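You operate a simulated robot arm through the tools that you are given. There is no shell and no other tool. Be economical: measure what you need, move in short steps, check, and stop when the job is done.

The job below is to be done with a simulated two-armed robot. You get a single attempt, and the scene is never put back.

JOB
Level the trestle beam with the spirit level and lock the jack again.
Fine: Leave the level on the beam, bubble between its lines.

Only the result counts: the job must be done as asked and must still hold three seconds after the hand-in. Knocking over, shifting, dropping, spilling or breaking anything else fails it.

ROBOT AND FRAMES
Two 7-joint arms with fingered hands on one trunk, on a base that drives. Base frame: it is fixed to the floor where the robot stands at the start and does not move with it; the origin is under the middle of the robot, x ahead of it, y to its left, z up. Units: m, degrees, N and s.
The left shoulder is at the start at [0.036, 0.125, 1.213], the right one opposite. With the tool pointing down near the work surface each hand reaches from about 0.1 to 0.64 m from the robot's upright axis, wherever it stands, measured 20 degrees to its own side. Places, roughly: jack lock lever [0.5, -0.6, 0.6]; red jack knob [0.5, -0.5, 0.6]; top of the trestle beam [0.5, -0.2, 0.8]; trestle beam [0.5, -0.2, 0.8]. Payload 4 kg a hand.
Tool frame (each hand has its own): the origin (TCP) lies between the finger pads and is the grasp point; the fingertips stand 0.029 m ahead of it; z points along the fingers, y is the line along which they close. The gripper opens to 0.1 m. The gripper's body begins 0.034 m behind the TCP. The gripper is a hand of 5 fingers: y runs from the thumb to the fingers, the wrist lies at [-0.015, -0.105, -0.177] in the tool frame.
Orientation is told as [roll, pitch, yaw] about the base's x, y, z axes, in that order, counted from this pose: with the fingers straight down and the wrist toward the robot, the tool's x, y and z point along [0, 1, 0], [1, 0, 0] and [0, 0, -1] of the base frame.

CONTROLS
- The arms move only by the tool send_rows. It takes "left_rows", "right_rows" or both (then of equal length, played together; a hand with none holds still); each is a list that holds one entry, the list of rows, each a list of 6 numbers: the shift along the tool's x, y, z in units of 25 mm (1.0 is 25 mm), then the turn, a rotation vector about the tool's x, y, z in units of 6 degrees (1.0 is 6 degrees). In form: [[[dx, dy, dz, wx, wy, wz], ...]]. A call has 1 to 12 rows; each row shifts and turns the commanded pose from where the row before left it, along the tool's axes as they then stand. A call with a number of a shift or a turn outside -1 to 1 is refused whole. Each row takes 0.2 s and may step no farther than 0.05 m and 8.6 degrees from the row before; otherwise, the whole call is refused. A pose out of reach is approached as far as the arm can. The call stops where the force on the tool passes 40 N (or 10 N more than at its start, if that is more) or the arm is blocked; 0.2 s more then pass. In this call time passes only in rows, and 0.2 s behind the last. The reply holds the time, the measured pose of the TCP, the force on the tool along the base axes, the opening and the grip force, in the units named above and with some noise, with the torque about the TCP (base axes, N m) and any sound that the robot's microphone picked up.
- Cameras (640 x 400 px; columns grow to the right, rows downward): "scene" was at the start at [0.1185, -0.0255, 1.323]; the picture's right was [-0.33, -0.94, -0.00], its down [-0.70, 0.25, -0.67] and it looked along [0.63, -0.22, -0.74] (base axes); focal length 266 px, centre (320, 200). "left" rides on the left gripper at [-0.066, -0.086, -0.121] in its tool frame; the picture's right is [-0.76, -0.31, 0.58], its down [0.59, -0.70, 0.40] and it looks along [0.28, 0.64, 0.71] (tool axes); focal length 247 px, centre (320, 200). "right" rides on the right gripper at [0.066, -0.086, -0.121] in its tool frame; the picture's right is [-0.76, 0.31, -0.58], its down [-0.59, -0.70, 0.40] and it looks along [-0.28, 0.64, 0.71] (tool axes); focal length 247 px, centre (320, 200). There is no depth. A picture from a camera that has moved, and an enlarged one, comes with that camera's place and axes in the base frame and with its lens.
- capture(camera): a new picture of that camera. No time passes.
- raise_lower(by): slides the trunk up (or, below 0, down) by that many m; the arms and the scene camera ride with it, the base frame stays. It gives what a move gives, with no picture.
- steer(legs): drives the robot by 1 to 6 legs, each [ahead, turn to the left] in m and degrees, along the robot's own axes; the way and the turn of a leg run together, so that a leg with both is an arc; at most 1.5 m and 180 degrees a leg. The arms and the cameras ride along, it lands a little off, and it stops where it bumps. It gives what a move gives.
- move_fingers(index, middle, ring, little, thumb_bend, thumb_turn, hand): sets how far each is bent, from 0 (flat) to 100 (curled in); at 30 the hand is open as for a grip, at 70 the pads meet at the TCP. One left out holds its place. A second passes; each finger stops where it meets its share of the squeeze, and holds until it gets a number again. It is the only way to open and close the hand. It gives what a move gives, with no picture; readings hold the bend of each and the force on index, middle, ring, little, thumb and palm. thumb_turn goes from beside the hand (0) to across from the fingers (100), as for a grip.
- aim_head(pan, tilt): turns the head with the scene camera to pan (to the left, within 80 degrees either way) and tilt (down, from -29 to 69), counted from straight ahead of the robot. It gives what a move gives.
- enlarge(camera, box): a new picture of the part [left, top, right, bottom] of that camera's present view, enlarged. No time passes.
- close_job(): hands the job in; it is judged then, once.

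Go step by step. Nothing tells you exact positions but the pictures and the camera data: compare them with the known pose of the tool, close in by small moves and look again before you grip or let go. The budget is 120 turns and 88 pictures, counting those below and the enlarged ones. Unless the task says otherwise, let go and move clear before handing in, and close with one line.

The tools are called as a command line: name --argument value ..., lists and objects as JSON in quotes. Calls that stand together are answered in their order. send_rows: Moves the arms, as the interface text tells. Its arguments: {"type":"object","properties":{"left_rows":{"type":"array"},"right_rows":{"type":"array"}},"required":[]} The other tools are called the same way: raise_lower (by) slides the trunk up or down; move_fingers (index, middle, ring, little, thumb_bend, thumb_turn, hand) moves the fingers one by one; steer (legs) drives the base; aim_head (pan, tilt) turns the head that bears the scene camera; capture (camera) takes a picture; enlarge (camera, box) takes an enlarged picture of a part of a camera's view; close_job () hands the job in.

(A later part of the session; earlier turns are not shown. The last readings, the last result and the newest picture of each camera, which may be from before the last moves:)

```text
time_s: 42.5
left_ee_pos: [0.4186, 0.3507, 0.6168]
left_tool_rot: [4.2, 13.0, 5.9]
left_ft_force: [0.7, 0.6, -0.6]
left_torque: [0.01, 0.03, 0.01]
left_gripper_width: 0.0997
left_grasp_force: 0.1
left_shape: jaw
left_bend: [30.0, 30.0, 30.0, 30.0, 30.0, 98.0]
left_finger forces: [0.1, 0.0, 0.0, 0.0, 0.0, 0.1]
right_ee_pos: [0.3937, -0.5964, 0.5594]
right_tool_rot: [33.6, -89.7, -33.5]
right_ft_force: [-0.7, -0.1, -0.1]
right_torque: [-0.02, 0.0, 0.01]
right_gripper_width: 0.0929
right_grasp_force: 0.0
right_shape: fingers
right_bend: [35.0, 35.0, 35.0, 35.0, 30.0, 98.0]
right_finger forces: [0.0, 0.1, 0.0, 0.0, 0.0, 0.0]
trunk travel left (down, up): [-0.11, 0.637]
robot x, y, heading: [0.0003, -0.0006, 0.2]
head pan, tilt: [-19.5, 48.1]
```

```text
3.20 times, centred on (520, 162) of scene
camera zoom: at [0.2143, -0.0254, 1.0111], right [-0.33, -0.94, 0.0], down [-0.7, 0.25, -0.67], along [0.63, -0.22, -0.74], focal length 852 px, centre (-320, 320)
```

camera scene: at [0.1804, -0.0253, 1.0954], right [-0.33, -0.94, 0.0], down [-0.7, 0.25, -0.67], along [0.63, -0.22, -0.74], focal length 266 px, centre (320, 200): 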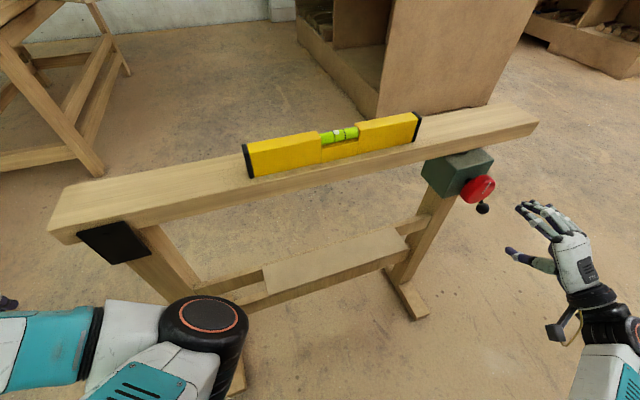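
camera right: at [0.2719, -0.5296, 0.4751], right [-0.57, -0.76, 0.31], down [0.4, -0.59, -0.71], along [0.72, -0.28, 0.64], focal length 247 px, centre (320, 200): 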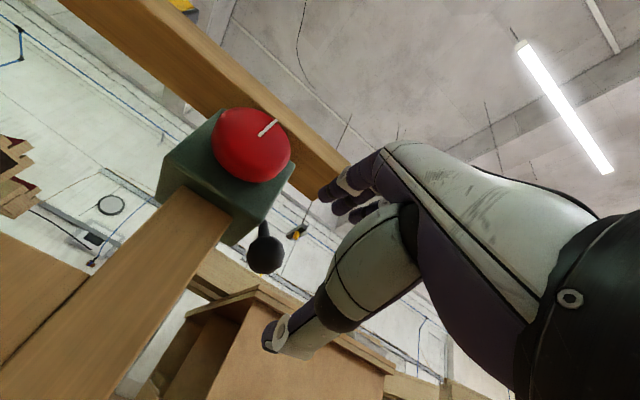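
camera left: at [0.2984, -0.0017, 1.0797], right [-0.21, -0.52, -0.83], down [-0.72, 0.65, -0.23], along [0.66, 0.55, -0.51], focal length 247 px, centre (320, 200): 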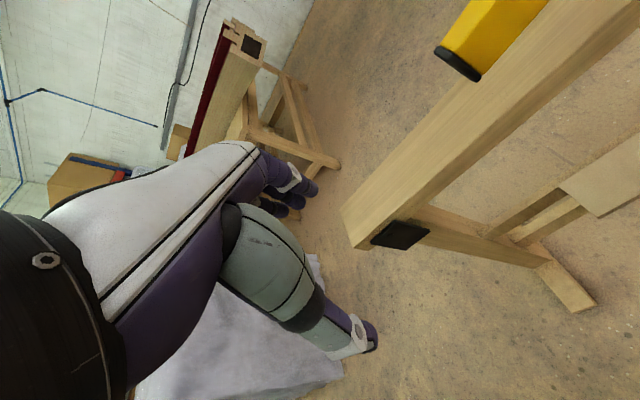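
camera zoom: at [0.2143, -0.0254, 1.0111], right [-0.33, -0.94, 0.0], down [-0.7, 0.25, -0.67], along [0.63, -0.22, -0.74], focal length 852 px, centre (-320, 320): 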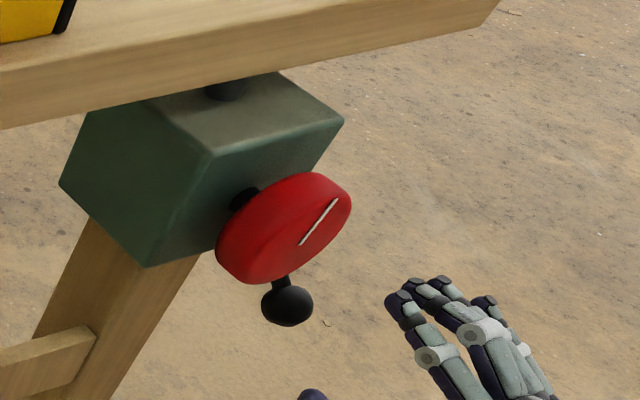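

The ball sits right ahead between thumb and fingers. Moving forward 60 mm.

send_rows --right_rows '[[[0, 0, 0.8, 0, 0, 0], [0, 0, 0.8, 0, 0, 0], [0, 0, 0.8, 0, 0, 0]]]'

capture --camera "right"

```text
time_s: 43.3
left_ee_pos: [0.4179, 0.3506, 0.6166]
left_tool_rot: [4.2, 13.0, 5.8]
left_ft_force: [0.2, -0.1, -0.4]
left_torque: [0.01, 0.0, 0.0]
left_gripper_width: 0.1
left_grasp_force: 0.0
left_shape: jaw
left_bend: [30.0, 30.0, 30.0, 30.0, 30.0, 98.0]
left_finger forces: [0.0, 0.1, 0.0, 0.1, 0.0, 0.0]
right_ee_pos: [0.4528, -0.5955, 0.5598]
right_tool_rot: [30.6, -89.7, -30.5]
right_ft_force: [-0.2, -0.2, -0.7]
right_torque: [0.01, 0.0, 0.01]
right_gripper_width: 0.0927
right_grasp_force: 0.0
right_shape: fingers
right_bend: [35.0, 35.0, 35.0, 35.0, 30.0, 98.0]
right_finger forces: [0.0, 0.0, 0.1, 0.1, 0.0, 0.0]
trunk travel left (down, up): [-0.11, 0.637]
robot x, y, heading: [0.001, -0.0009, -0.2]
head pan, tilt: [-19.5, 48.1]
```

```text
27 pictures are left
camera right: at [0.332, -0.5293, 0.4754], right [-0.57, -0.76, 0.31], down [0.4, -0.59, -0.71], along [0.72, -0.28, 0.64], focal length 247 px, centre (320, 200)
```

right: 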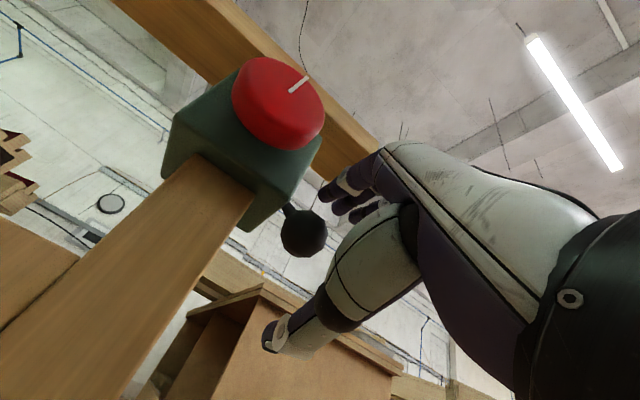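

Ball is in the pinch. Closing index, middle and thumb.

move_fingers --hand "right" --index 70 --middle 70 --thumb_bend 68

capture --camera "right"

```text
time_s: 44.3
left_ee_pos: [0.4167, 0.3503, 0.6177]
left_tool_rot: [4.3, 13.0, 5.7]
left_ft_force: [0.1, 0.2, 0.3]
left_torque: [-0.03, 0.02, 0.0]
left_gripper_width: 0.1001
left_grasp_force: 0.1
left_shape: jaw
left_bend: [30.0, 30.0, 30.0, 30.0, 30.0, 98.0]
left_finger forces: [0.0, 0.0, 0.0, 0.0, 0.1, 0.0]
right_ee_pos: [0.4531, -0.5959, 0.5606]
right_tool_rot: [27.6, -89.8, -27.7]
right_ft_force: [0.9, -5.4, 6.2]
right_torque: [0.12, -0.17, -0.12]
right_gripper_width: 0.0186
right_grasp_force: 6.5
right_shape: fingers
right_bend: [62.0, 70.0, 35.0, 35.0, 65.0, 98.0]
right_finger forces: [9.9, 0.0, 0.1, 0.1, 3.1, 0.0]
trunk travel left (down, up): [-0.11, 0.637]
robot x, y, heading: [-0.0015, 0.002, 0.3]
head pan, tilt: [-19.5, 48.1]
```

```text
26 pictures are left
camera right: at [0.3317, -0.5298, 0.476], right [-0.58, -0.76, 0.31], down [0.4, -0.59, -0.71], along [0.71, -0.28, 0.64], focal length 247 px, centre (320, 200)
```

right: 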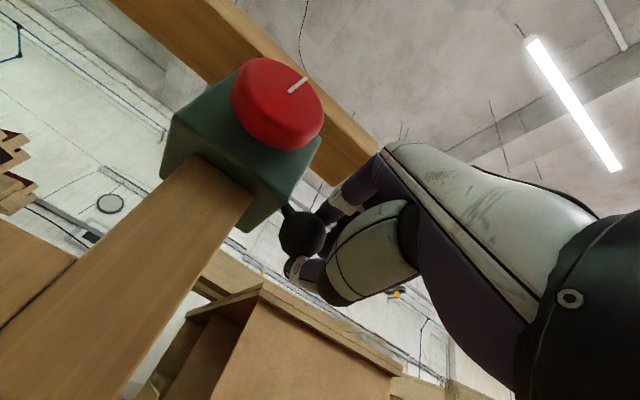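

Only the index catches the ball; I'm about 15 mm too far right. Reopening, shifting, and closing again.

move_fingers --hand "right" --index 40 --middle 40 --thumb_bend 35

send_rows --right_rows '[[[0.36, 0, 0.05, 0, 0, 0], [0.36, 0, 0.05, 0, 0, 0]]]'

move_fingers --hand "right" --index 70 --middle 70 --thumb_bend 68

```text
time_s: 45.3
left_ee_pos: [0.4176, 0.3509, 0.6175]
left_tool_rot: [4.2, 13.0, 5.8]
left_ft_force: [0.0, 0.2, -0.8]
left_torque: [0.01, 0.0, -0.02]
left_gripper_width: 0.0998
left_grasp_force: 0.0
left_shape: jaw
left_bend: [30.0, 30.0, 30.0, 30.0, 30.0, 98.0]
left_finger forces: [0.0, 0.0, 0.0, 0.0, 0.1, 0.1]
right_ee_pos: [0.4534, -0.5949, 0.5599]
right_tool_rot: [28.6, -89.7, -28.6]
right_ft_force: [-0.3, -0.2, -0.1]
right_torque: [0.0, 0.02, -0.01]
right_gripper_width: 0.0805
right_grasp_force: 0.1
right_shape: fingers
right_bend: [40.0, 40.0, 35.0, 35.0, 35.0, 98.0]
right_finger forces: [0.0, 0.0, 0.0, 0.0, 0.0, 0.0]
trunk travel left (down, up): [-0.11, 0.637]
robot x, y, heading: [-0.0005, 0.0013, 0.1]
head pan, tilt: [-19.5, 48.1]
```

```text
time_s: 45.9
left_ee_pos: [0.4168, 0.3511, 0.618]
left_tool_rot: [4.2, 13.0, 5.8]
left_ft_force: [-0.1, 0.1, -0.8]
left_torque: [0.0, 0.01, 0.0]
left_gripper_width: 0.0998
left_grasp_force: 0.0
left_shape: jaw
left_bend: [30.0, 30.0, 30.0, 30.0, 30.0, 98.0]
left_finger forces: [0.0, 0.1, 0.0, 0.0, 0.0, 0.0]
right_ee_pos: [0.4572, -0.5767, 0.5588]
right_tool_rot: [32.5, -89.8, -32.5]
right_ft_force: [0.2, -0.3, -0.1]
right_torque: [0.0, -0.01, 0.04]
right_gripper_width: 0.0805
right_grasp_force: 0.2
right_shape: fingers
right_bend: [40.0, 40.0, 35.0, 35.0, 35.0, 98.0]
right_finger forces: [0.1, 0.1, 0.1, 0.1, 0.0, 0.0]
trunk travel left (down, up): [-0.11, 0.637]
robot x, y, heading: [0.0003, -0.0016, -0.0]
head pan, tilt: [-19.5, 48.1]
```

```text
time_s: 46.9
left_ee_pos: [0.4174, 0.351, 0.6168]
left_tool_rot: [4.2, 12.9, 5.8]
left_ft_force: [0.3, 0.3, 0.2]
left_torque: [0.0, -0.01, 0.0]
left_gripper_width: 0.0998
left_grasp_force: 0.1
left_shape: jaw
left_bend: [30.0, 30.0, 30.0, 30.0, 30.0, 98.0]
left_finger forces: [0.0, 0.0, 0.0, 0.0, 0.1, 0.0]
right_ee_pos: [0.4575, -0.5782, 0.5622]
right_tool_rot: [20.1, -89.9, -20.2]
right_ft_force: [-1.1, -2.1, 10.5]
right_torque: [-0.03, -0.43, -0.11]
right_gripper_width: 0.018
right_grasp_force: 9.4
right_shape: fingers
right_bend: [64.0, 62.0, 35.0, 35.0, 65.0, 97.0]
right_finger forces: [6.7, 8.4, 0.0, 0.0, 3.3, 0.0]
trunk travel left (down, up): [-0.11, 0.637]
robot x, y, heading: [-0.0007, -0.0015, 0.3]
head pan, tilt: [-19.5, 48.1]
```

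Good pinch on the ball. Testing a small swing toward the robot and upward.

send_rows --right_rows '[[[0, 0.15, -0.25, 0, 0, 0], [0, 0.15, -0.25, 0, 0, 0]]]'

enlarge --camera "right" --box '[140, 40, 380, 190]'

```text
time_s: 47.5
left_ee_pos: [0.4176, 0.3514, 0.6157]
left_tool_rot: [4.2, 13.0, 5.9]
left_ft_force: [0.0, -0.6, 0.7]
left_torque: [0.02, 0.02, 0.02]
left_gripper_width: 0.0998
left_grasp_force: 0.1
left_shape: jaw
left_bend: [30.0, 30.0, 30.0, 30.0, 30.0, 98.0]
left_finger forces: [0.1, 0.0, 0.0, 0.0, 0.1, 0.0]
right_ee_pos: [0.4453, -0.5771, 0.5674]
right_tool_rot: [22.4, -89.7, -22.0]
right_ft_force: [13.1, 0.6, 7.6]
right_torque: [-0.01, -0.1, -0.08]
right_gripper_width: 0.0176
right_grasp_force: 8.3
right_shape: fingers
right_bend: [64.0, 64.0, 35.0, 35.0, 65.0, 97.0]
right_finger forces: [7.9, 4.8, 0.0, 0.0, 4.1, 0.1]
trunk travel left (down, up): [-0.11, 0.637]
robot x, y, heading: [0.0028, -0.0015, 0.1]
head pan, tilt: [-19.5, 48.1]
```

```text
2.67 times, centred on (260, 115) of right
camera zoom: at [0.3234, -0.5116, 0.4828], right [-0.57, -0.76, 0.31], down [0.4, -0.59, -0.71], along [0.72, -0.28, 0.64], focal length 659 px, centre (480, 427)
```

zoom: 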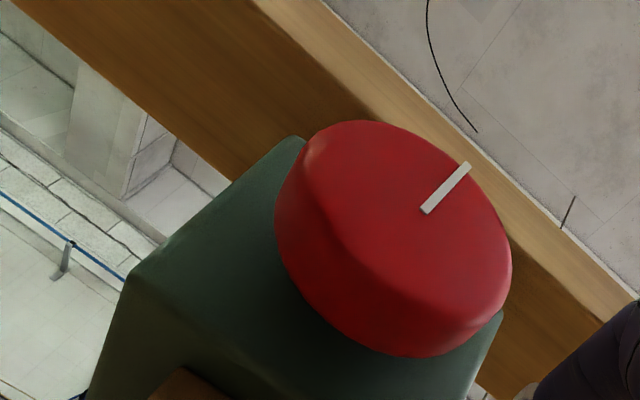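

send_rows --right_rows '[[[0, 0.2, -0.25, 0, 0, 0], [0, 0.2, -0.25, 0, 0, 0]]]'

capture --camera "right"

```text
time_s: 48.1
left_ee_pos: [0.4178, 0.3517, 0.6171]
left_tool_rot: [4.3, 13.0, 5.9]
left_ft_force: [1.3, 0.0, 0.1]
left_torque: [0.01, -0.05, 0.02]
left_gripper_width: 0.0999
left_grasp_force: 0.0
left_shape: jaw
left_bend: [30.0, 30.0, 30.0, 30.0, 30.0, 98.0]
left_finger forces: [0.0, 0.1, 0.0, 0.0, 0.0, 0.0]
right_ee_pos: [0.4327, -0.5755, 0.5784]
right_tool_rot: [18.1, -89.8, -17.9]
right_ft_force: [21.2, 3.5, 9.0]
right_torque: [-0.04, 0.0, 0.08]
right_gripper_width: 0.0196
right_grasp_force: 10.5
right_shape: fingers
right_bend: [62.0, 64.0, 35.0, 35.0, 65.0, 97.0]
right_finger forces: [9.6, 8.2, 0.0, 0.1, 3.6, 0.1]
trunk travel left (down, up): [-0.11, 0.637]
robot x, y, heading: [-0.0016, 0.0013, -0.1]
head pan, tilt: [-19.5, 48.1]
```

```text
24 pictures are left
camera right: at [0.3102, -0.5109, 0.4935], right [-0.57, -0.76, 0.31], down [0.4, -0.59, -0.71], along [0.72, -0.28, 0.64], focal length 247 px, centre (320, 200)
```

right: 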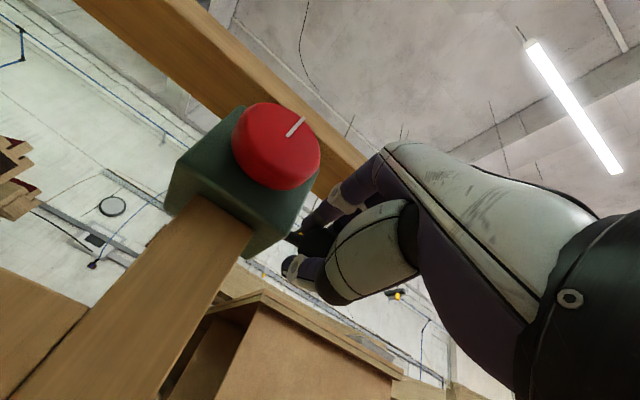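

The lever is swinging (rod now nearly pointing at the robot). Continuing mostly upward.

send_rows --right_rows '[[[0, 0.35, 0.05, 0, 0, 0], [0, 0.35, 0.05, 0, 0, 0]]]'

capture --camera "right"

enlarge --camera "scene" --box '[440, 90, 600, 190]'

```text
time_s: 48.7
left_ee_pos: [0.4185, 0.3515, 0.6174]
left_tool_rot: [4.2, 13.0, 5.8]
left_ft_force: [0.3, -0.3, -0.8]
left_torque: [-0.03, 0.01, -0.01]
left_gripper_width: 0.1
left_grasp_force: 0.1
left_shape: jaw
left_bend: [30.0, 30.0, 30.0, 30.0, 30.0, 98.0]
left_finger forces: [0.0, 0.1, 0.0, 0.0, 0.0, 0.1]
right_ee_pos: [0.4302, -0.5761, 0.5931]
right_tool_rot: [27.2, -89.6, -27.1]
right_ft_force: [0.7, 8.3, -1.3]
right_torque: [-0.04, 0.09, 0.15]
right_gripper_width: 0.0173
right_grasp_force: 7.8
right_shape: fingers
right_bend: [66.0, 67.0, 35.0, 35.0, 65.0, 96.0]
right_finger forces: [6.6, 3.3, 0.0, 0.1, 5.8, 0.1]
trunk travel left (down, up): [-0.11, 0.637]
robot x, y, heading: [0.0007, 0.0003, 0.0]
head pan, tilt: [-19.5, 48.1]
```

```text
23 pictures are left
camera right: at [0.3096, -0.5111, 0.5093], right [-0.57, -0.76, 0.31], down [0.4, -0.59, -0.71], along [0.72, -0.28, 0.64], focal length 247 px, centre (320, 200)
```

right: 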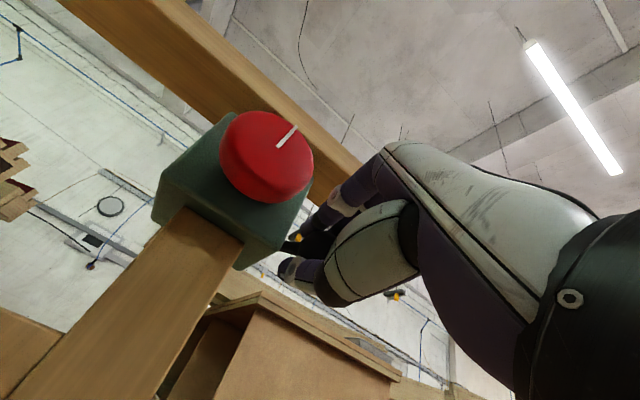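

```text
4.00 times, centred on (520, 140) of scene
camera zoom: at [0.2145, -0.0251, 1.011], right [-0.34, -0.94, 0.0], down [-0.7, 0.25, -0.67], along [0.63, -0.22, -0.74], focal length 1064 px, centre (-480, 440)
```

zoom: 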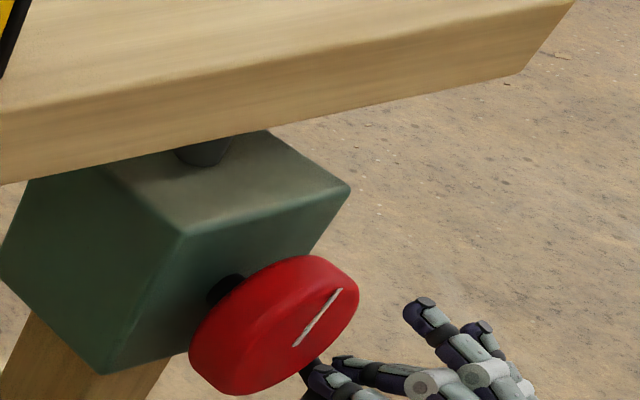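

The lever moved freely with no stop yet, but my index would soon touch the knob. I'll open, back out, and push the ball up from beneath with the index from further right.

move_fingers --hand "right" --index 32 --middle 32 --thumb_bend 30

send_rows --right_rows '[[[0, 0, -0.9, 0, 0, 0], [0, 0, -0.9, 0, 0, 0], [-0.5, -0.5, -0.5, 0, 0, 0], [-0.5, -0.9, 0, 0, 0, 0], [-0.4, -0.9, 0, 0, 0, 0], [0, -0.9, 0, 0, 0, 0], [0, -0.5, 0, 0, 0, 0]]]'

capture --camera "right"

```text
time_s: 49.7
left_ee_pos: [0.4185, 0.351, 0.618]
left_tool_rot: [4.2, 13.1, 5.9]
left_ft_force: [-0.1, 0.1, 0.0]
left_torque: [0.0, 0.0, 0.0]
left_gripper_width: 0.1001
left_grasp_force: 0.1
left_shape: jaw
left_bend: [30.0, 30.0, 30.0, 30.0, 30.0, 98.0]
left_finger forces: [0.1, 0.1, 0.0, 0.0, 0.0, 0.0]
right_ee_pos: [0.4324, -0.5774, 0.5939]
right_tool_rot: [28.0, -89.7, -27.9]
right_ft_force: [-0.2, 0.2, -0.3]
right_torque: [0.01, 0.0, 0.02]
right_gripper_width: 0.096
right_grasp_force: 0.0
right_shape: fingers
right_bend: [32.0, 32.0, 35.0, 35.0, 30.0, 97.0]
right_finger forces: [0.0, 0.0, 0.1, 0.1, 0.0, 0.0]
trunk travel left (down, up): [-0.11, 0.637]
robot x, y, heading: [-0.0035, -0.0005, 0.0]
head pan, tilt: [-19.5, 48.1]
```

```text
time_s: 51.3
left_ee_pos: [0.4165, 0.3504, 0.6173]
left_tool_rot: [4.1, 13.0, 5.7]
left_ft_force: [0.1, 0.7, 0.5]
left_torque: [0.02, 0.04, 0.01]
left_gripper_width: 0.0999
left_grasp_force: 0.0
left_shape: jaw
left_bend: [30.0, 30.0, 30.0, 30.0, 30.0, 98.0]
left_finger forces: [0.0, 0.0, 0.0, 0.1, 0.0, 0.1]
right_ee_pos: [0.3729, -0.606, 0.5081]
right_tool_rot: [-0.1, -89.8, 0.2]
right_ft_force: [0.0, 0.4, -0.3]
right_torque: [0.0, 0.04, -0.01]
right_gripper_width: 0.096
right_grasp_force: 0.0
right_shape: fingers
right_bend: [32.0, 32.0, 35.0, 35.0, 30.0, 98.0]
right_finger forces: [0.0, 0.1, 0.0, 0.0, 0.1, 0.1]
right hand out of reach, approached as far as the arm can: row 7
trunk travel left (down, up): [-0.11, 0.637]
robot x, y, heading: [0.0001, 0.0014, -0.0]
head pan, tilt: [-19.5, 48.1]
```

```text
21 pictures are left
camera right: at [0.2528, -0.5405, 0.4241], right [-0.58, -0.76, 0.31], down [0.4, -0.59, -0.7], along [0.72, -0.28, 0.64], focal length 247 px, centre (320, 200)
```

right: 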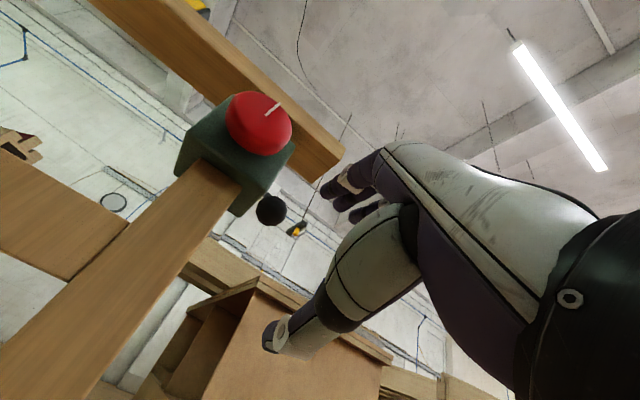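

Zooming on the ball to see where the lever stands now.

enlarge --camera "right" --box '[200, 130, 328, 230]'

enlarge --camera "scene" --box '[280, 60, 600, 260]'

```text
4.00 times, centred on (264, 180) of right
camera zoom: at [0.2528, -0.5405, 0.4241], right [-0.58, -0.76, 0.31], down [0.4, -0.59, -0.7], along [0.72, -0.28, 0.64], focal length 988 px, centre (544, 280)
```

zoom: 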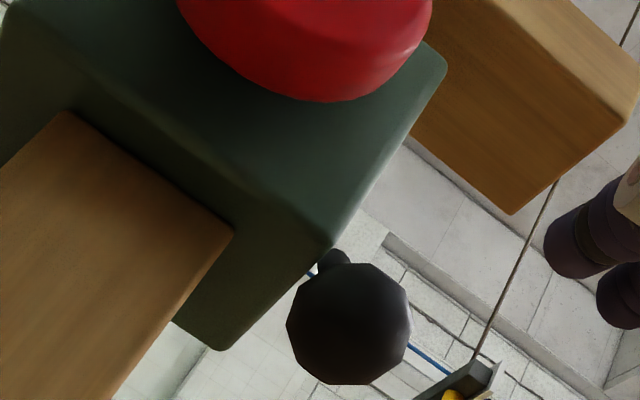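

```text
2.00 times, centred on (440, 160) of scene
camera zoom: at [0.2142, -0.0254, 1.0112], right [-0.33, -0.94, 0.0], down [-0.7, 0.25, -0.67], along [0.63, -0.22, -0.74], focal length 532 px, centre (80, 280)
```

zoom: 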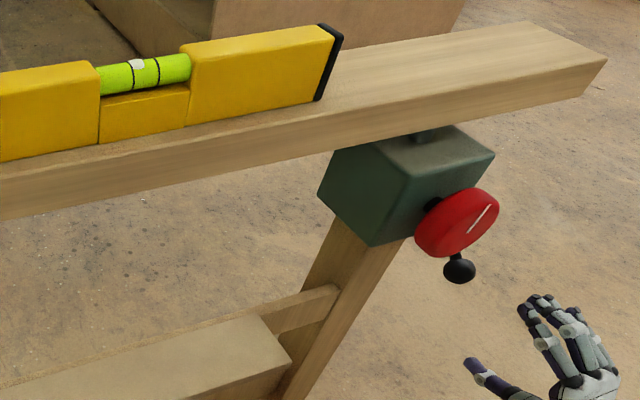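

The lever fell back to its start when released, though it had swung up about 20° while held. Its pivot is near [0.54, −0.577, 0.64]. I'll pinch the ball again and follow the arc further, with the fingers staying right of the knob.

send_rows --right_rows '[[[0.5, 0.9, 0, 0, 0, 0], [0.5, 0.9, 0, 0, 0, 0], [0.05, 0.25, 0.3, 0, 0, 0], [0, 0, 0.9, 0, 0, 0], [0, 0, 0.9, 0, 0, 0], [0, 0, 0.9, 0, 0, 0], [0, 0, 0.4, 0, 0, 0]]]'

move_fingers --hand "right" --index 75 --middle 75 --thumb_bend 72

capture --camera "right"

```text
time_s: 52.9
left_ee_pos: [0.418, 0.3505, 0.6174]
left_tool_rot: [4.2, 13.1, 5.9]
left_ft_force: [0.6, 0.2, 0.5]
left_torque: [-0.02, 0.0, -0.05]
left_gripper_width: 0.0999
left_grasp_force: 0.1
left_shape: jaw
left_bend: [30.0, 30.0, 30.0, 30.0, 30.0, 98.0]
left_finger forces: [0.0, 0.0, 0.1, 0.0, 0.1, 0.0]
right_ee_pos: [0.4586, -0.578, 0.5578]
right_tool_rot: [28.2, -89.6, -28.2]
right_ft_force: [-0.3, -0.8, -0.1]
right_torque: [-0.01, -0.02, -0.04]
right_gripper_width: 0.0965
right_grasp_force: 0.0
right_shape: fingers
right_bend: [32.0, 32.0, 35.0, 35.0, 30.0, 98.0]
right_finger forces: [0.1, 0.0, 0.0, 0.0, 0.1, 0.0]
trunk travel left (down, up): [-0.11, 0.637]
robot x, y, heading: [-0.0037, -0.0002, 0.3]
head pan, tilt: [-19.5, 48.1]
```

```text
time_s: 53.9
left_ee_pos: [0.4171, 0.351, 0.617]
left_tool_rot: [4.3, 12.9, 5.8]
left_ft_force: [0.4, 0.1, -0.5]
left_torque: [-0.01, -0.03, -0.01]
left_gripper_width: 0.1
left_grasp_force: 0.0
left_shape: jaw
left_bend: [30.0, 30.0, 30.0, 30.0, 30.0, 98.0]
left_finger forces: [0.0, 0.1, 0.1, 0.0, 0.0, 0.1]
right_ee_pos: [0.4578, -0.58, 0.5586]
right_tool_rot: [19.6, -89.8, -19.4]
right_ft_force: [4.7, -4.4, 10.9]
right_torque: [-0.04, -0.29, -0.06]
right_gripper_width: 0.0202
right_grasp_force: 11.5
right_shape: fingers
right_bend: [59.0, 66.0, 35.0, 35.0, 67.0, 97.0]
right_finger forces: [8.2, 10.9, 0.0, 0.0, 5.4, 0.0]
trunk travel left (down, up): [-0.11, 0.637]
robot x, y, heading: [-0.0005, 0.0007, -0.1]
head pan, tilt: [-19.5, 48.1]
```

```text
18 pictures are left
camera right: at [0.3367, -0.5137, 0.4744], right [-0.58, -0.76, 0.31], down [0.4, -0.59, -0.7], along [0.71, -0.28, 0.64], focal length 247 px, centre (320, 200)
```

right: 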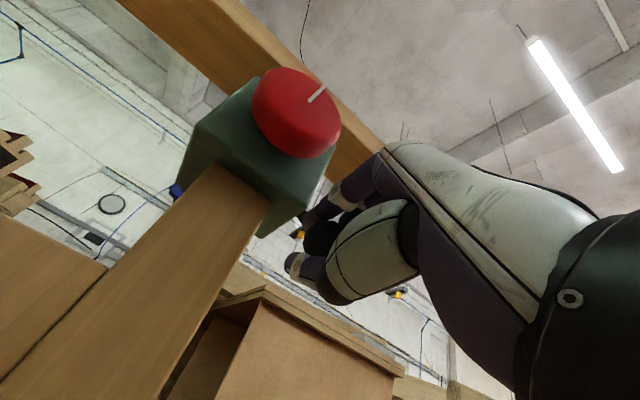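

Pinched on both sides. Following the arc upward for 32°.

send_rows --right_rows '[[[0, 0.46, -0.42, 0, 0, 0], [0, 0.51, -0.36, 0, 0, 0], [0, 0.56, -0.28, 0, 0, 0], [0, 0.59, -0.2, 0, 0, 0]]]'

```text
time_s: 54.9
left_ee_pos: [0.4176, 0.3509, 0.6165]
left_tool_rot: [4.2, 13.2, 6.0]
left_ft_force: [0.4, 0.1, -0.6]
left_torque: [0.01, -0.01, -0.04]
left_gripper_width: 0.0999
left_grasp_force: 0.2
left_shape: jaw
left_bend: [30.0, 30.0, 30.0, 30.0, 30.0, 98.0]
left_finger forces: [0.0, 0.0, 0.0, 0.1, 0.0, 0.1]
right_ee_pos: [0.4305, -0.5791, 0.611]
right_tool_rot: [23.1, -89.4, -22.8]
right_ft_force: [24.1, -2.2, 2.7]
right_torque: [0.01, 0.16, 0.05]
right_gripper_width: 0.0164
right_grasp_force: 13.2
right_shape: fingers
right_bend: [62.0, 66.0, 35.0, 35.0, 67.0, 97.0]
right_finger forces: [6.6, 13.1, 0.1, 0.1, 7.5, 0.0]
trunk travel left (down, up): [-0.11, 0.637]
robot x, y, heading: [-0.0011, -0.0007, -0.1]
head pan, tilt: [-19.5, 48.1]
```

It follows; the sideways pull suggests a shorter radius, so I relax forward while continuing up.

send_rows --right_rows '[[[0, 0.4, 0.25, 0, 0, 0], [0, 0.5, 0.2, 0, 0, 0], [0, 0.5, 0.1, 0, 0, 0]]]'

capture --camera "right"

```text
time_s: 55.7
left_ee_pos: [0.4183, 0.3498, 0.6174]
left_tool_rot: [4.3, 13.0, 5.8]
left_ft_force: [-0.3, 0.2, 0.5]
left_torque: [-0.03, -0.02, 0.0]
left_gripper_width: 0.0997
left_grasp_force: 0.0
left_shape: jaw
left_bend: [30.0, 30.0, 30.0, 30.0, 30.0, 98.0]
left_finger forces: [0.0, 0.0, 0.0, 0.1, 0.1, 0.0]
right_ee_pos: [0.4426, -0.5806, 0.6437]
right_tool_rot: [36.6, -89.2, -36.8]
right_ft_force: [-9.1, 4.8, -20.5]
right_torque: [0.08, 0.21, 0.03]
right_gripper_width: 0.0153
right_grasp_force: 9.8
right_shape: fingers
right_bend: [72.0, 75.0, 35.0, 35.0, 66.0, 94.0]
right_finger forces: [0.1, 0.0, 0.0, 0.0, 19.2, 0.0]
trunk travel left (down, up): [-0.11, 0.637]
robot x, y, heading: [-0.0008, 0.0002, 0.1]
head pan, tilt: [-19.5, 48.1]
```

```text
17 pictures are left
camera right: at [0.3199, -0.5135, 0.5601], right [-0.57, -0.76, 0.31], down [0.39, -0.58, -0.71], along [0.72, -0.29, 0.63], focal length 247 px, centre (320, 200)
```

right: 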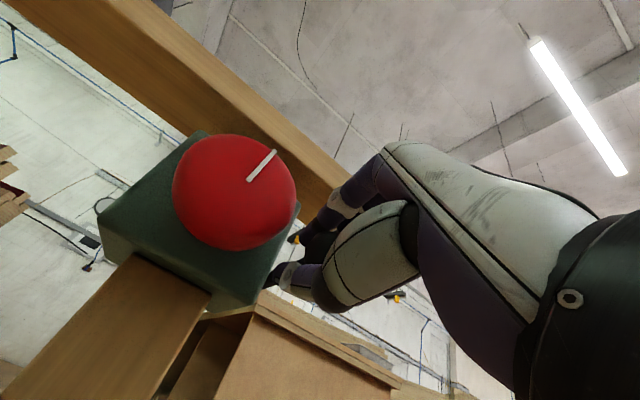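

The thumb now pushes the ball up against ~20 N. Pressing a little more to see if this is the end stop.

send_rows --right_rows '[[[0, 0.25, 0, 0, 0, 0], [0, 0.2, 0, 0, 0, 0]]]'

```text
time_s: 56.3
left_ee_pos: [0.4172, 0.35, 0.6182]
left_tool_rot: [4.3, 13.0, 5.9]
left_ft_force: [0.2, 0.3, 0.2]
left_torque: [0.02, 0.0, 0.0]
left_gripper_width: 0.0999
left_grasp_force: 0.0
left_shape: jaw
left_bend: [30.0, 30.0, 30.0, 30.0, 30.0, 98.0]
left_finger forces: [0.1, 0.0, 0.0, 0.1, 0.0, 0.1]
right_ee_pos: [0.4435, -0.5803, 0.6529]
right_tool_rot: [37.3, -89.2, -37.3]
right_ft_force: [-17.6, 7.6, -35.4]
right_torque: [0.05, 0.4, 0.07]
right_gripper_width: 0.0302
right_grasp_force: 17.7
right_shape: fingers
right_bend: [72.0, 75.0, 35.0, 35.0, 61.0, 93.0]
right_finger forces: [0.0, 0.0, 0.1, 0.0, 35.0, 0.1]
trunk travel left (down, up): [-0.11, 0.637]
robot x, y, heading: [0.0003, -0.0026, -0.1]
head pan, tilt: [-19.5, 48.1]
```

That's the end stop. Relieving pressure and opening to see whether the lever stays.

send_rows --right_rows '[[[0, -0.4, 0, 0, 0, 0], [0, -0.2, 0, 0, 0, 0]]]'

move_fingers --hand "right" --index 32 --middle 32 --thumb_bend 30

send_rows --right_rows '[[[0, 0, -0.9, 0, 0, 0], [0, 0, -0.9, 0, 0, 0], [0, 0, -0.9, 0, 0, 0]]]'

capture --camera "right"

```text
time_s: 56.9
left_ee_pos: [0.4169, 0.3506, 0.6173]
left_tool_rot: [4.2, 13.0, 6.0]
left_ft_force: [-0.5, 0.6, -0.7]
left_torque: [-0.04, -0.01, 0.02]
left_gripper_width: 0.0997
left_grasp_force: 0.0
left_shape: jaw
left_bend: [30.0, 30.0, 30.0, 30.0, 30.0, 98.0]
left_finger forces: [0.1, 0.0, 0.1, 0.0, 0.0, 0.1]
right_ee_pos: [0.4418, -0.5796, 0.6445]
right_tool_rot: [20.7, -89.9, -20.6]
right_ft_force: [-9.9, 5.1, -18.3]
right_torque: [0.05, 0.17, 0.04]
right_gripper_width: 0.0171
right_grasp_force: 8.7
right_shape: fingers
right_bend: [72.0, 75.0, 35.0, 35.0, 65.0, 94.0]
right_finger forces: [0.0, 0.0, 0.0, 0.0, 17.1, 0.1]
trunk travel left (down, up): [-0.11, 0.637]
robot x, y, heading: [0.001, -0.0035, -0.0]
head pan, tilt: [-19.5, 48.1]
```

```text
time_s: 57.9
left_ee_pos: [0.4174, 0.3513, 0.6167]
left_tool_rot: [4.1, 13.1, 5.8]
left_ft_force: [-0.1, -0.4, -0.6]
left_torque: [-0.01, 0.01, -0.03]
left_gripper_width: 0.0997
left_grasp_force: 0.1
left_shape: jaw
left_bend: [30.0, 30.0, 30.0, 30.0, 30.0, 98.0]
left_finger forces: [0.0, 0.0, 0.0, 0.0, 0.0, 0.0]
right_ee_pos: [0.443, -0.5793, 0.6452]
right_tool_rot: [26.3, -89.7, -26.1]
right_ft_force: [-0.5, -0.4, 0.8]
right_torque: [0.0, 0.01, 0.0]
right_gripper_width: 0.0962
right_grasp_force: 0.0
right_shape: fingers
right_bend: [32.0, 32.0, 35.0, 35.0, 30.0, 97.0]
right_finger forces: [0.1, 0.0, 0.1, 0.0, 0.0, 0.1]
trunk travel left (down, up): [-0.11, 0.637]
robot x, y, heading: [0.0006, 0.0007, 0.1]
head pan, tilt: [-19.5, 48.1]
```

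```text
time_s: 58.7
left_ee_pos: [0.4177, 0.3509, 0.6158]
left_tool_rot: [4.3, 13.0, 5.9]
left_ft_force: [0.6, -0.6, 0.1]
left_torque: [-0.01, 0.03, 0.01]
left_gripper_width: 0.1001
left_grasp_force: 0.1
left_shape: jaw
left_bend: [30.0, 30.0, 30.0, 30.0, 30.0, 98.0]
left_finger forces: [0.0, 0.1, 0.0, 0.0, 0.0, 0.0]
right_ee_pos: [0.372, -0.58, 0.6439]
right_tool_rot: [27.3, -89.7, -27.2]
right_ft_force: [-0.6, -0.3, 0.3]
right_torque: [0.01, -0.05, 0.02]
right_gripper_width: 0.0964
right_grasp_force: 0.0
right_shape: fingers
right_bend: [32.0, 32.0, 35.0, 35.0, 30.0, 97.0]
right_finger forces: [0.0, 0.0, 0.0, 0.0, 0.0, 0.1]
trunk travel left (down, up): [-0.11, 0.637]
robot x, y, heading: [0.0015, 0.0003, -0.1]
head pan, tilt: [-19.5, 48.1]
```

```text
16 pictures are left
camera right: at [0.2514, -0.5146, 0.5583], right [-0.57, -0.76, 0.31], down [0.4, -0.59, -0.71], along [0.72, -0.28, 0.64], focal length 247 px, centre (320, 200)
```

right: 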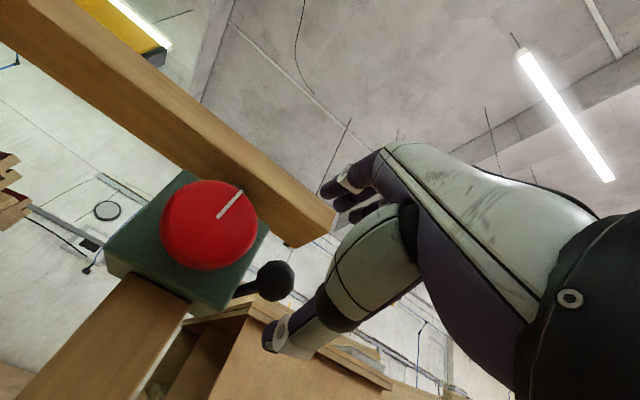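

The lever now stays raised, pointing at the robot: unlocked. Next the knob: I'll line up with its axis, thumb below and index/middle above, and move in.

send_rows --right_rows '[[[0.85, 0.09, 0.1, 0, 0, 0], [0.85, 0.09, 0.1, 0, 0, 0], [0.85, 0.09, 0.1, 0, 0, 0], [0, 0, 0.87, 0, 0, 0], [0, 0, 0.87, 0, 0, 0], [0, 0, 0.87, 0, 0, 0]]]'

capture --camera "right"

```text
time_s: 60.1
left_ee_pos: [0.4175, 0.3517, 0.6172]
left_tool_rot: [4.2, 13.0, 5.9]
left_ft_force: [-0.1, 0.0, -0.7]
left_torque: [-0.02, -0.02, 0.02]
left_gripper_width: 0.0998
left_grasp_force: 0.1
left_shape: jaw
left_bend: [30.0, 30.0, 30.0, 30.0, 30.0, 98.0]
left_finger forces: [0.0, 0.0, 0.0, 0.0, 0.0, 0.0]
right_ee_pos: [0.4481, -0.5157, 0.6514]
right_tool_rot: [28.1, -89.7, -28.0]
right_ft_force: [0.0, 0.8, -1.2]
right_torque: [0.0, -0.01, -0.01]
right_gripper_width: 0.0964
right_grasp_force: 0.0
right_shape: fingers
right_bend: [32.0, 32.0, 35.0, 35.0, 30.0, 98.0]
right_finger forces: [0.0, 0.1, 0.0, 0.1, 0.1, 0.0]
trunk travel left (down, up): [-0.11, 0.637]
robot x, y, heading: [0.0005, 0.0036, 0.1]
head pan, tilt: [-19.5, 48.1]
```

```text
15 pictures are left
camera right: at [0.3258, -0.4501, 0.5671], right [-0.57, -0.76, 0.31], down [0.4, -0.59, -0.71], along [0.72, -0.28, 0.64], focal length 247 px, centre (320, 200)
```

right: 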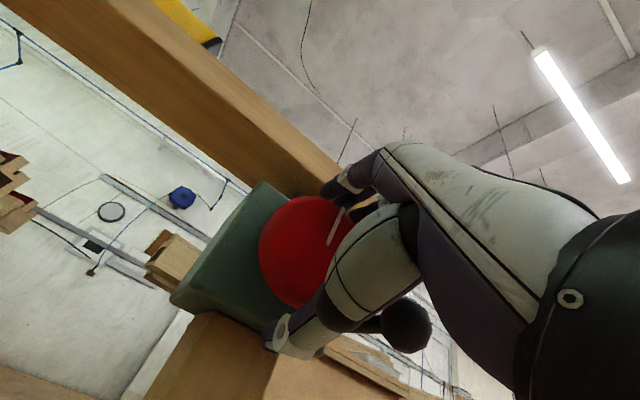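

The knob lies between thumb and fingers. Closing index, middle and thumb on it.

move_fingers --hand "right" --index 65 --middle 65 --thumb_bend 62

```text
time_s: 61.1
left_ee_pos: [0.4173, 0.3517, 0.6173]
left_tool_rot: [4.3, 12.9, 5.8]
left_ft_force: [0.6, 0.3, 0.3]
left_torque: [-0.01, 0.0, -0.01]
left_gripper_width: 0.0999
left_grasp_force: 0.1
left_shape: jaw
left_bend: [30.0, 30.0, 30.0, 30.0, 30.0, 98.0]
left_finger forces: [0.1, 0.1, 0.0, 0.1, 0.0, 0.1]
right_ee_pos: [0.446, -0.5158, 0.6518]
right_tool_rot: [29.0, -89.8, -28.9]
right_ft_force: [-0.6, -2.6, 8.6]
right_torque: [0.01, -0.14, -0.05]
right_gripper_width: 0.0731
right_grasp_force: 16.9
right_shape: fingers
right_bend: [41.0, 49.0, 35.0, 35.0, 47.0, 97.0]
right_finger forces: [13.0, 8.5, 0.0, 0.0, 13.0, 0.0]
trunk travel left (down, up): [-0.11, 0.637]
robot x, y, heading: [-0.0017, 0.0032, -0.2]
head pan, tilt: [-19.5, 48.1]
```

Firm hold (13–17 N). Trying a 24° clockwise turn.

send_rows --right_rows '[[[0, 0, 0, 0, 0, 0.8], [0, 0, 0, 0, 0, 0.8], [0, 0, 0, 0, 0, 0.8], [0, 0, 0, 0, 0, 0.8], [0, 0, 0, 0, 0, 0.8]]]'

enlarge --camera "scene" --box '[240, 50, 560, 250]'

```text
time_s: 62.3
left_ee_pos: [0.4175, 0.3522, 0.6179]
left_tool_rot: [4.1, 13.0, 5.8]
left_ft_force: [-0.4, -0.5, 0.0]
left_torque: [-0.01, 0.02, -0.01]
left_gripper_width: 0.1001
left_grasp_force: 0.1
left_shape: jaw
left_bend: [30.0, 30.0, 30.0, 30.0, 30.0, 98.0]
left_finger forces: [0.0, 0.0, 0.0, 0.0, 0.0, 0.0]
right_ee_pos: [0.448, -0.5161, 0.6516]
right_tool_rot: [89.8, -65.7, -89.7]
right_ft_force: [-3.1, -7.5, 13.2]
right_torque: [-0.12, -0.17, -0.13]
right_gripper_width: 0.0736
right_grasp_force: 17.8
right_shape: fingers
right_bend: [40.0, 48.0, 35.0, 35.0, 48.0, 98.0]
right_finger forces: [14.9, 9.8, 0.1, 0.0, 10.7, 0.0]
trunk travel left (down, up): [-0.11, 0.637]
robot x, y, heading: [0.0011, -0.0002, -0.1]
head pan, tilt: [-19.5, 48.1]
```

```text
2.00 times, centred on (400, 150) of scene
camera zoom: at [0.2135, -0.0249, 1.0114], right [-0.33, -0.94, 0.0], down [-0.7, 0.25, -0.67], along [0.63, -0.22, -0.74], focal length 532 px, centre (160, 300)
```

zoom: 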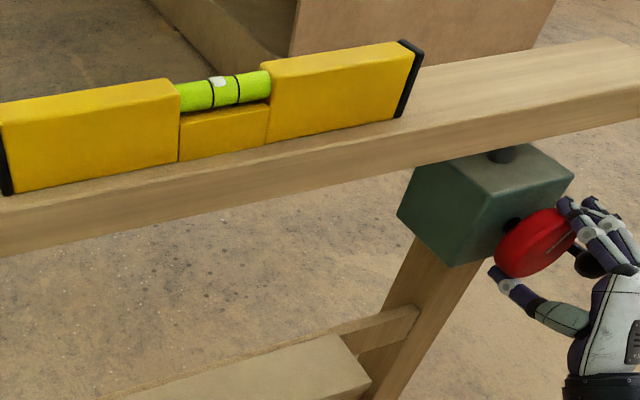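

The knob followed. Zooming hard on the vial for a precise bubble reading.

enlarge --camera "scene" --box '[321, 78, 385, 118]'

```text
10.00 times, centred on (353, 98) of scene
camera zoom: at [0.2135, -0.0249, 1.0114], right [-0.33, -0.94, 0.0], down [-0.7, 0.25, -0.67], along [0.63, -0.22, -0.74], focal length 2661 px, centre (-10, 1220)
```

zoom: 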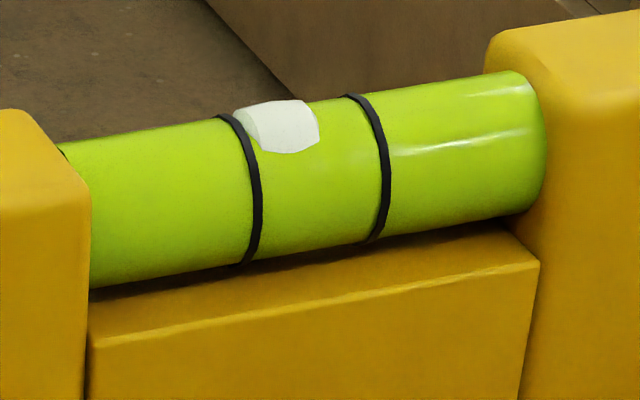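

The knob turned but the bubble barely changed (about a quarter of the way from the left line). I'll take a bigger stroke: open, rotate back, regrip, turn 60° clockwise.

move_fingers --hand "right" --index 30 --middle 30 --thumb_bend 28

send_rows --right_rows '[[[0, 0, 0, 0, 0, -1], [0, 0, 0, 0, 0, -1], [0, 0, 0, 0, 0, -1], [0, 0, 0, 0, 0, -1], [0, 0, 0, 0, 0, -1], [0, 0, 0, 0, 0, -1], [0, 0, 0, 0, 0, -1], [0, 0, 0, 0, 0, -1], [0, 0, 0, 0, 0, -1]]]'

move_fingers --hand "right" --index 65 --middle 65 --thumb_bend 62

send_rows --right_rows '[[[0, 0, 0, 0, 0, 1], [0, 0, 0, 0, 0, 1], [0, 0, 0, 0, 0, 1], [0, 0, 0, 0, 0, 1], [0, 0, 0, 0, 0, 1], [0, 0, 0, 0, 0, 1], [0, 0, 0, 0, 0, 1], [0, 0, 0, 0, 0, 1], [0, 0, 0, 0, 0, 1], [0, 0, 0, 0, 0, 0.8]]]'

enlarge --camera "scene" --box '[321, 78, 385, 118]'

```text
time_s: 63.3
left_ee_pos: [0.4184, 0.3514, 0.6179]
left_tool_rot: [4.2, 13.0, 5.8]
left_ft_force: [-0.5, -0.1, 0.6]
left_torque: [0.03, -0.01, -0.03]
left_gripper_width: 0.0998
left_grasp_force: 0.1
left_shape: jaw
left_bend: [30.0, 30.0, 30.0, 30.0, 30.0, 98.0]
left_finger forces: [0.0, 0.0, 0.0, 0.0, 0.1, 0.1]
right_ee_pos: [0.4468, -0.5155, 0.6491]
right_tool_rot: [89.4, -65.8, -89.3]
right_ft_force: [-0.1, 0.2, 0.8]
right_torque: [-0.03, -0.01, 0.0]
right_gripper_width: 0.0991
right_grasp_force: 0.1
right_shape: fingers
right_bend: [30.0, 30.0, 35.0, 35.0, 28.0, 98.0]
right_finger forces: [0.1, 0.0, 0.1, 0.1, 0.1, 0.0]
trunk travel left (down, up): [-0.11, 0.637]
robot x, y, heading: [0.0001, -0.0024, 0.0]
head pan, tilt: [-19.5, 48.1]
```

```text
time_s: 65.3
left_ee_pos: [0.4176, 0.351, 0.6181]
left_tool_rot: [4.2, 13.0, 5.8]
left_ft_force: [-0.3, -0.6, 0.2]
left_torque: [0.02, 0.02, 0.02]
left_gripper_width: 0.0997
left_grasp_force: 0.0
left_shape: jaw
left_bend: [30.0, 30.0, 30.0, 30.0, 30.0, 98.0]
left_finger forces: [0.0, 0.0, 0.0, 0.0, 0.1, 0.0]
right_ee_pos: [0.4474, -0.5174, 0.6489]
right_tool_rot: [-89.5, -60.1, 89.7]
right_ft_force: [0.5, -0.4, 0.8]
right_torque: [0.02, -0.07, -0.01]
right_gripper_width: 0.0992
right_grasp_force: 0.2
right_shape: fingers
right_bend: [30.0, 30.0, 35.0, 35.0, 28.0, 98.0]
right_finger forces: [0.0, 0.0, 0.0, 0.0, 0.0, 0.0]
trunk travel left (down, up): [-0.11, 0.637]
robot x, y, heading: [-0.0027, -0.0, -0.0]
head pan, tilt: [-19.5, 48.1]
```

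```text
time_s: 66.3
left_ee_pos: [0.4173, 0.3518, 0.618]
left_tool_rot: [4.2, 12.9, 5.8]
left_ft_force: [0.0, -0.5, -0.5]
left_torque: [-0.01, 0.0, 0.0]
left_gripper_width: 0.0999
left_grasp_force: 0.0
left_shape: jaw
left_bend: [30.0, 30.0, 30.0, 30.0, 30.0, 98.0]
left_finger forces: [0.0, 0.1, 0.1, 0.0, 0.1, 0.0]
right_ee_pos: [0.4454, -0.5145, 0.6512]
right_tool_rot: [-89.8, -60.0, 89.9]
right_ft_force: [-4.3, 4.7, 9.6]
right_torque: [-0.06, -0.16, 0.06]
right_gripper_width: 0.0737
right_grasp_force: 16.3
right_shape: fingers
right_bend: [40.0, 47.0, 35.0, 35.0, 48.0, 97.0]
right_finger forces: [12.0, 8.5, 0.0, 0.1, 11.9, 0.0]
trunk travel left (down, up): [-0.11, 0.637]
robot x, y, heading: [0.0046, -0.0016, -0.2]
head pan, tilt: [-19.5, 48.1]
```

```text
time_s: 68.5
left_ee_pos: [0.4162, 0.3504, 0.6179]
left_tool_rot: [4.2, 12.9, 5.8]
left_ft_force: [-0.4, 0.3, 1.0]
left_torque: [0.05, 0.02, 0.02]
left_gripper_width: 0.0997
left_grasp_force: 0.0
left_shape: jaw
left_bend: [30.0, 30.0, 30.0, 30.0, 30.0, 98.0]
left_finger forces: [0.0, 0.0, 0.0, 0.1, 0.1, 0.0]
right_ee_pos: [0.447, -0.516, 0.6504]
right_tool_rot: [89.7, -61.0, -89.5]
right_ft_force: [-8.5, -7.9, 13.2]
right_torque: [-0.15, -0.2, -0.09]
right_gripper_width: 0.0734
right_grasp_force: 16.7
right_shape: fingers
right_bend: [39.0, 47.0, 35.0, 35.0, 49.0, 98.0]
right_finger forces: [14.0, 9.2, 0.0, 0.1, 10.4, 0.0]
trunk travel left (down, up): [-0.11, 0.637]
robot x, y, heading: [0.0026, -0.0012, 0.0]
head pan, tilt: [-19.5, 48.1]
```

```text
10.00 times, centred on (353, 98) of scene
camera zoom: at [0.2132, -0.025, 1.0114], right [-0.33, -0.94, 0.0], down [-0.7, 0.25, -0.67], along [0.63, -0.22, -0.74], focal length 2661 px, centre (-10, 1220)
```

zoom: 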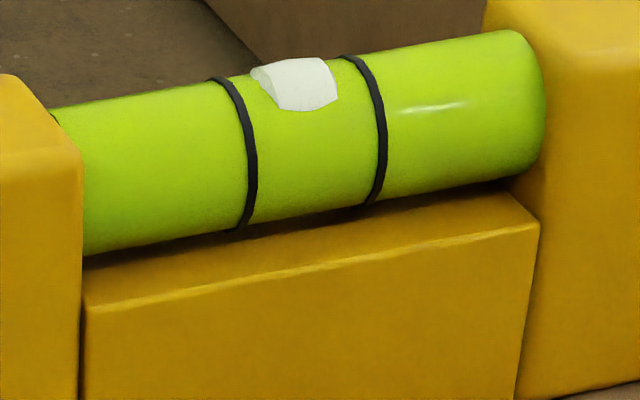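

The bubble is now very nearly midway between the lines. Releasing the knob and backing straight out, then untwisting and moving in front of the lever ball.

move_fingers --hand "right" --index 30 --middle 30 --thumb_bend 28

send_rows --right_rows '[[[0, 0, -0.9, 0, 0, 0], [0, 0, -0.9, 0, 0, 0], [0, 0, -0.9, 0, 0, -0.8], [0, 0, -0.4, 0, 0, -1], [0, 0, 0, 0, 0, -1], [0, 0, 0, 0, 0, -1], [0, 0, 0, 0, 0, -1], [-0.84, -0.32, 0, 0, 0, 0], [-0.84, -0.32, 0, 0, 0, 0], [-0.84, -0.32, 0, 0, 0, 0]]]'

capture --camera "right"

```text
time_s: 69.5
left_ee_pos: [0.4178, 0.3511, 0.6172]
left_tool_rot: [4.2, 12.9, 5.8]
left_ft_force: [0.4, -0.2, 0.4]
left_torque: [0.0, -0.02, -0.02]
left_gripper_width: 0.1002
left_grasp_force: 0.0
left_shape: jaw
left_bend: [30.0, 30.0, 30.0, 30.0, 30.0, 98.0]
left_finger forces: [0.0, 0.1, 0.0, 0.0, 0.0, 0.1]
right_ee_pos: [0.4489, -0.5142, 0.6492]
right_tool_rot: [89.6, -61.1, -89.5]
right_ft_force: [-0.6, -1.0, -0.4]
right_torque: [-0.01, 0.0, -0.01]
right_gripper_width: 0.0996
right_grasp_force: 0.1
right_shape: fingers
right_bend: [30.0, 30.0, 35.0, 35.0, 28.0, 98.0]
right_finger forces: [0.1, 0.0, 0.0, 0.0, 0.0, 0.0]
trunk travel left (down, up): [-0.11, 0.637]
robot x, y, heading: [-0.001, -0.0053, 0.2]
head pan, tilt: [-19.5, 48.1]
```

```text
time_s: 71.7
left_ee_pos: [0.4183, 0.351, 0.617]
left_tool_rot: [4.1, 13.0, 5.8]
left_ft_force: [0.3, -0.6, -0.1]
left_torque: [-0.01, -0.01, 0.02]
left_gripper_width: 0.0997
left_grasp_force: 0.1
left_shape: jaw
left_bend: [30.0, 30.0, 30.0, 30.0, 30.0, 98.0]
left_finger forces: [0.0, 0.0, 0.0, 0.0, 0.1, 0.0]
right_ee_pos: [0.3729, -0.5794, 0.6252]
right_tool_rot: [18.9, -89.7, -18.8]
right_ft_force: [0.1, 0.1, 0.3]
right_torque: [0.02, -0.02, -0.01]
right_gripper_width: 0.0994
right_grasp_force: 0.1
right_shape: fingers
right_bend: [30.0, 30.0, 35.0, 35.0, 28.0, 98.0]
right_finger forces: [0.0, 0.1, 0.2, 0.0, 0.0, 0.0]
trunk travel left (down, up): [-0.11, 0.637]
robot x, y, heading: [0.0014, 0.0053, -0.1]
head pan, tilt: [-19.5, 48.1]
```

```text
11 pictures are left
camera right: at [0.2505, -0.5129, 0.5407], right [-0.57, -0.76, 0.31], down [0.4, -0.59, -0.71], along [0.72, -0.28, 0.64], focal length 247 px, centre (320, 200)
```

right: 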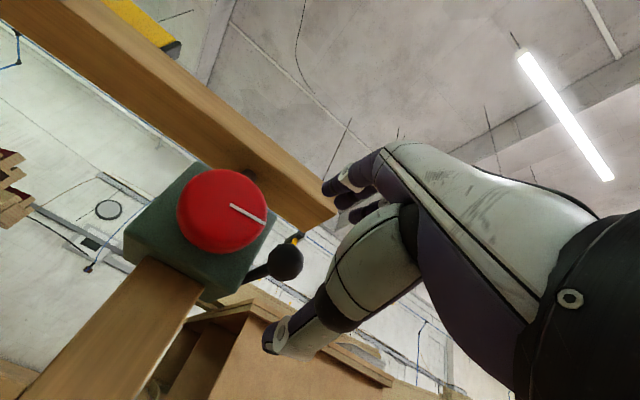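

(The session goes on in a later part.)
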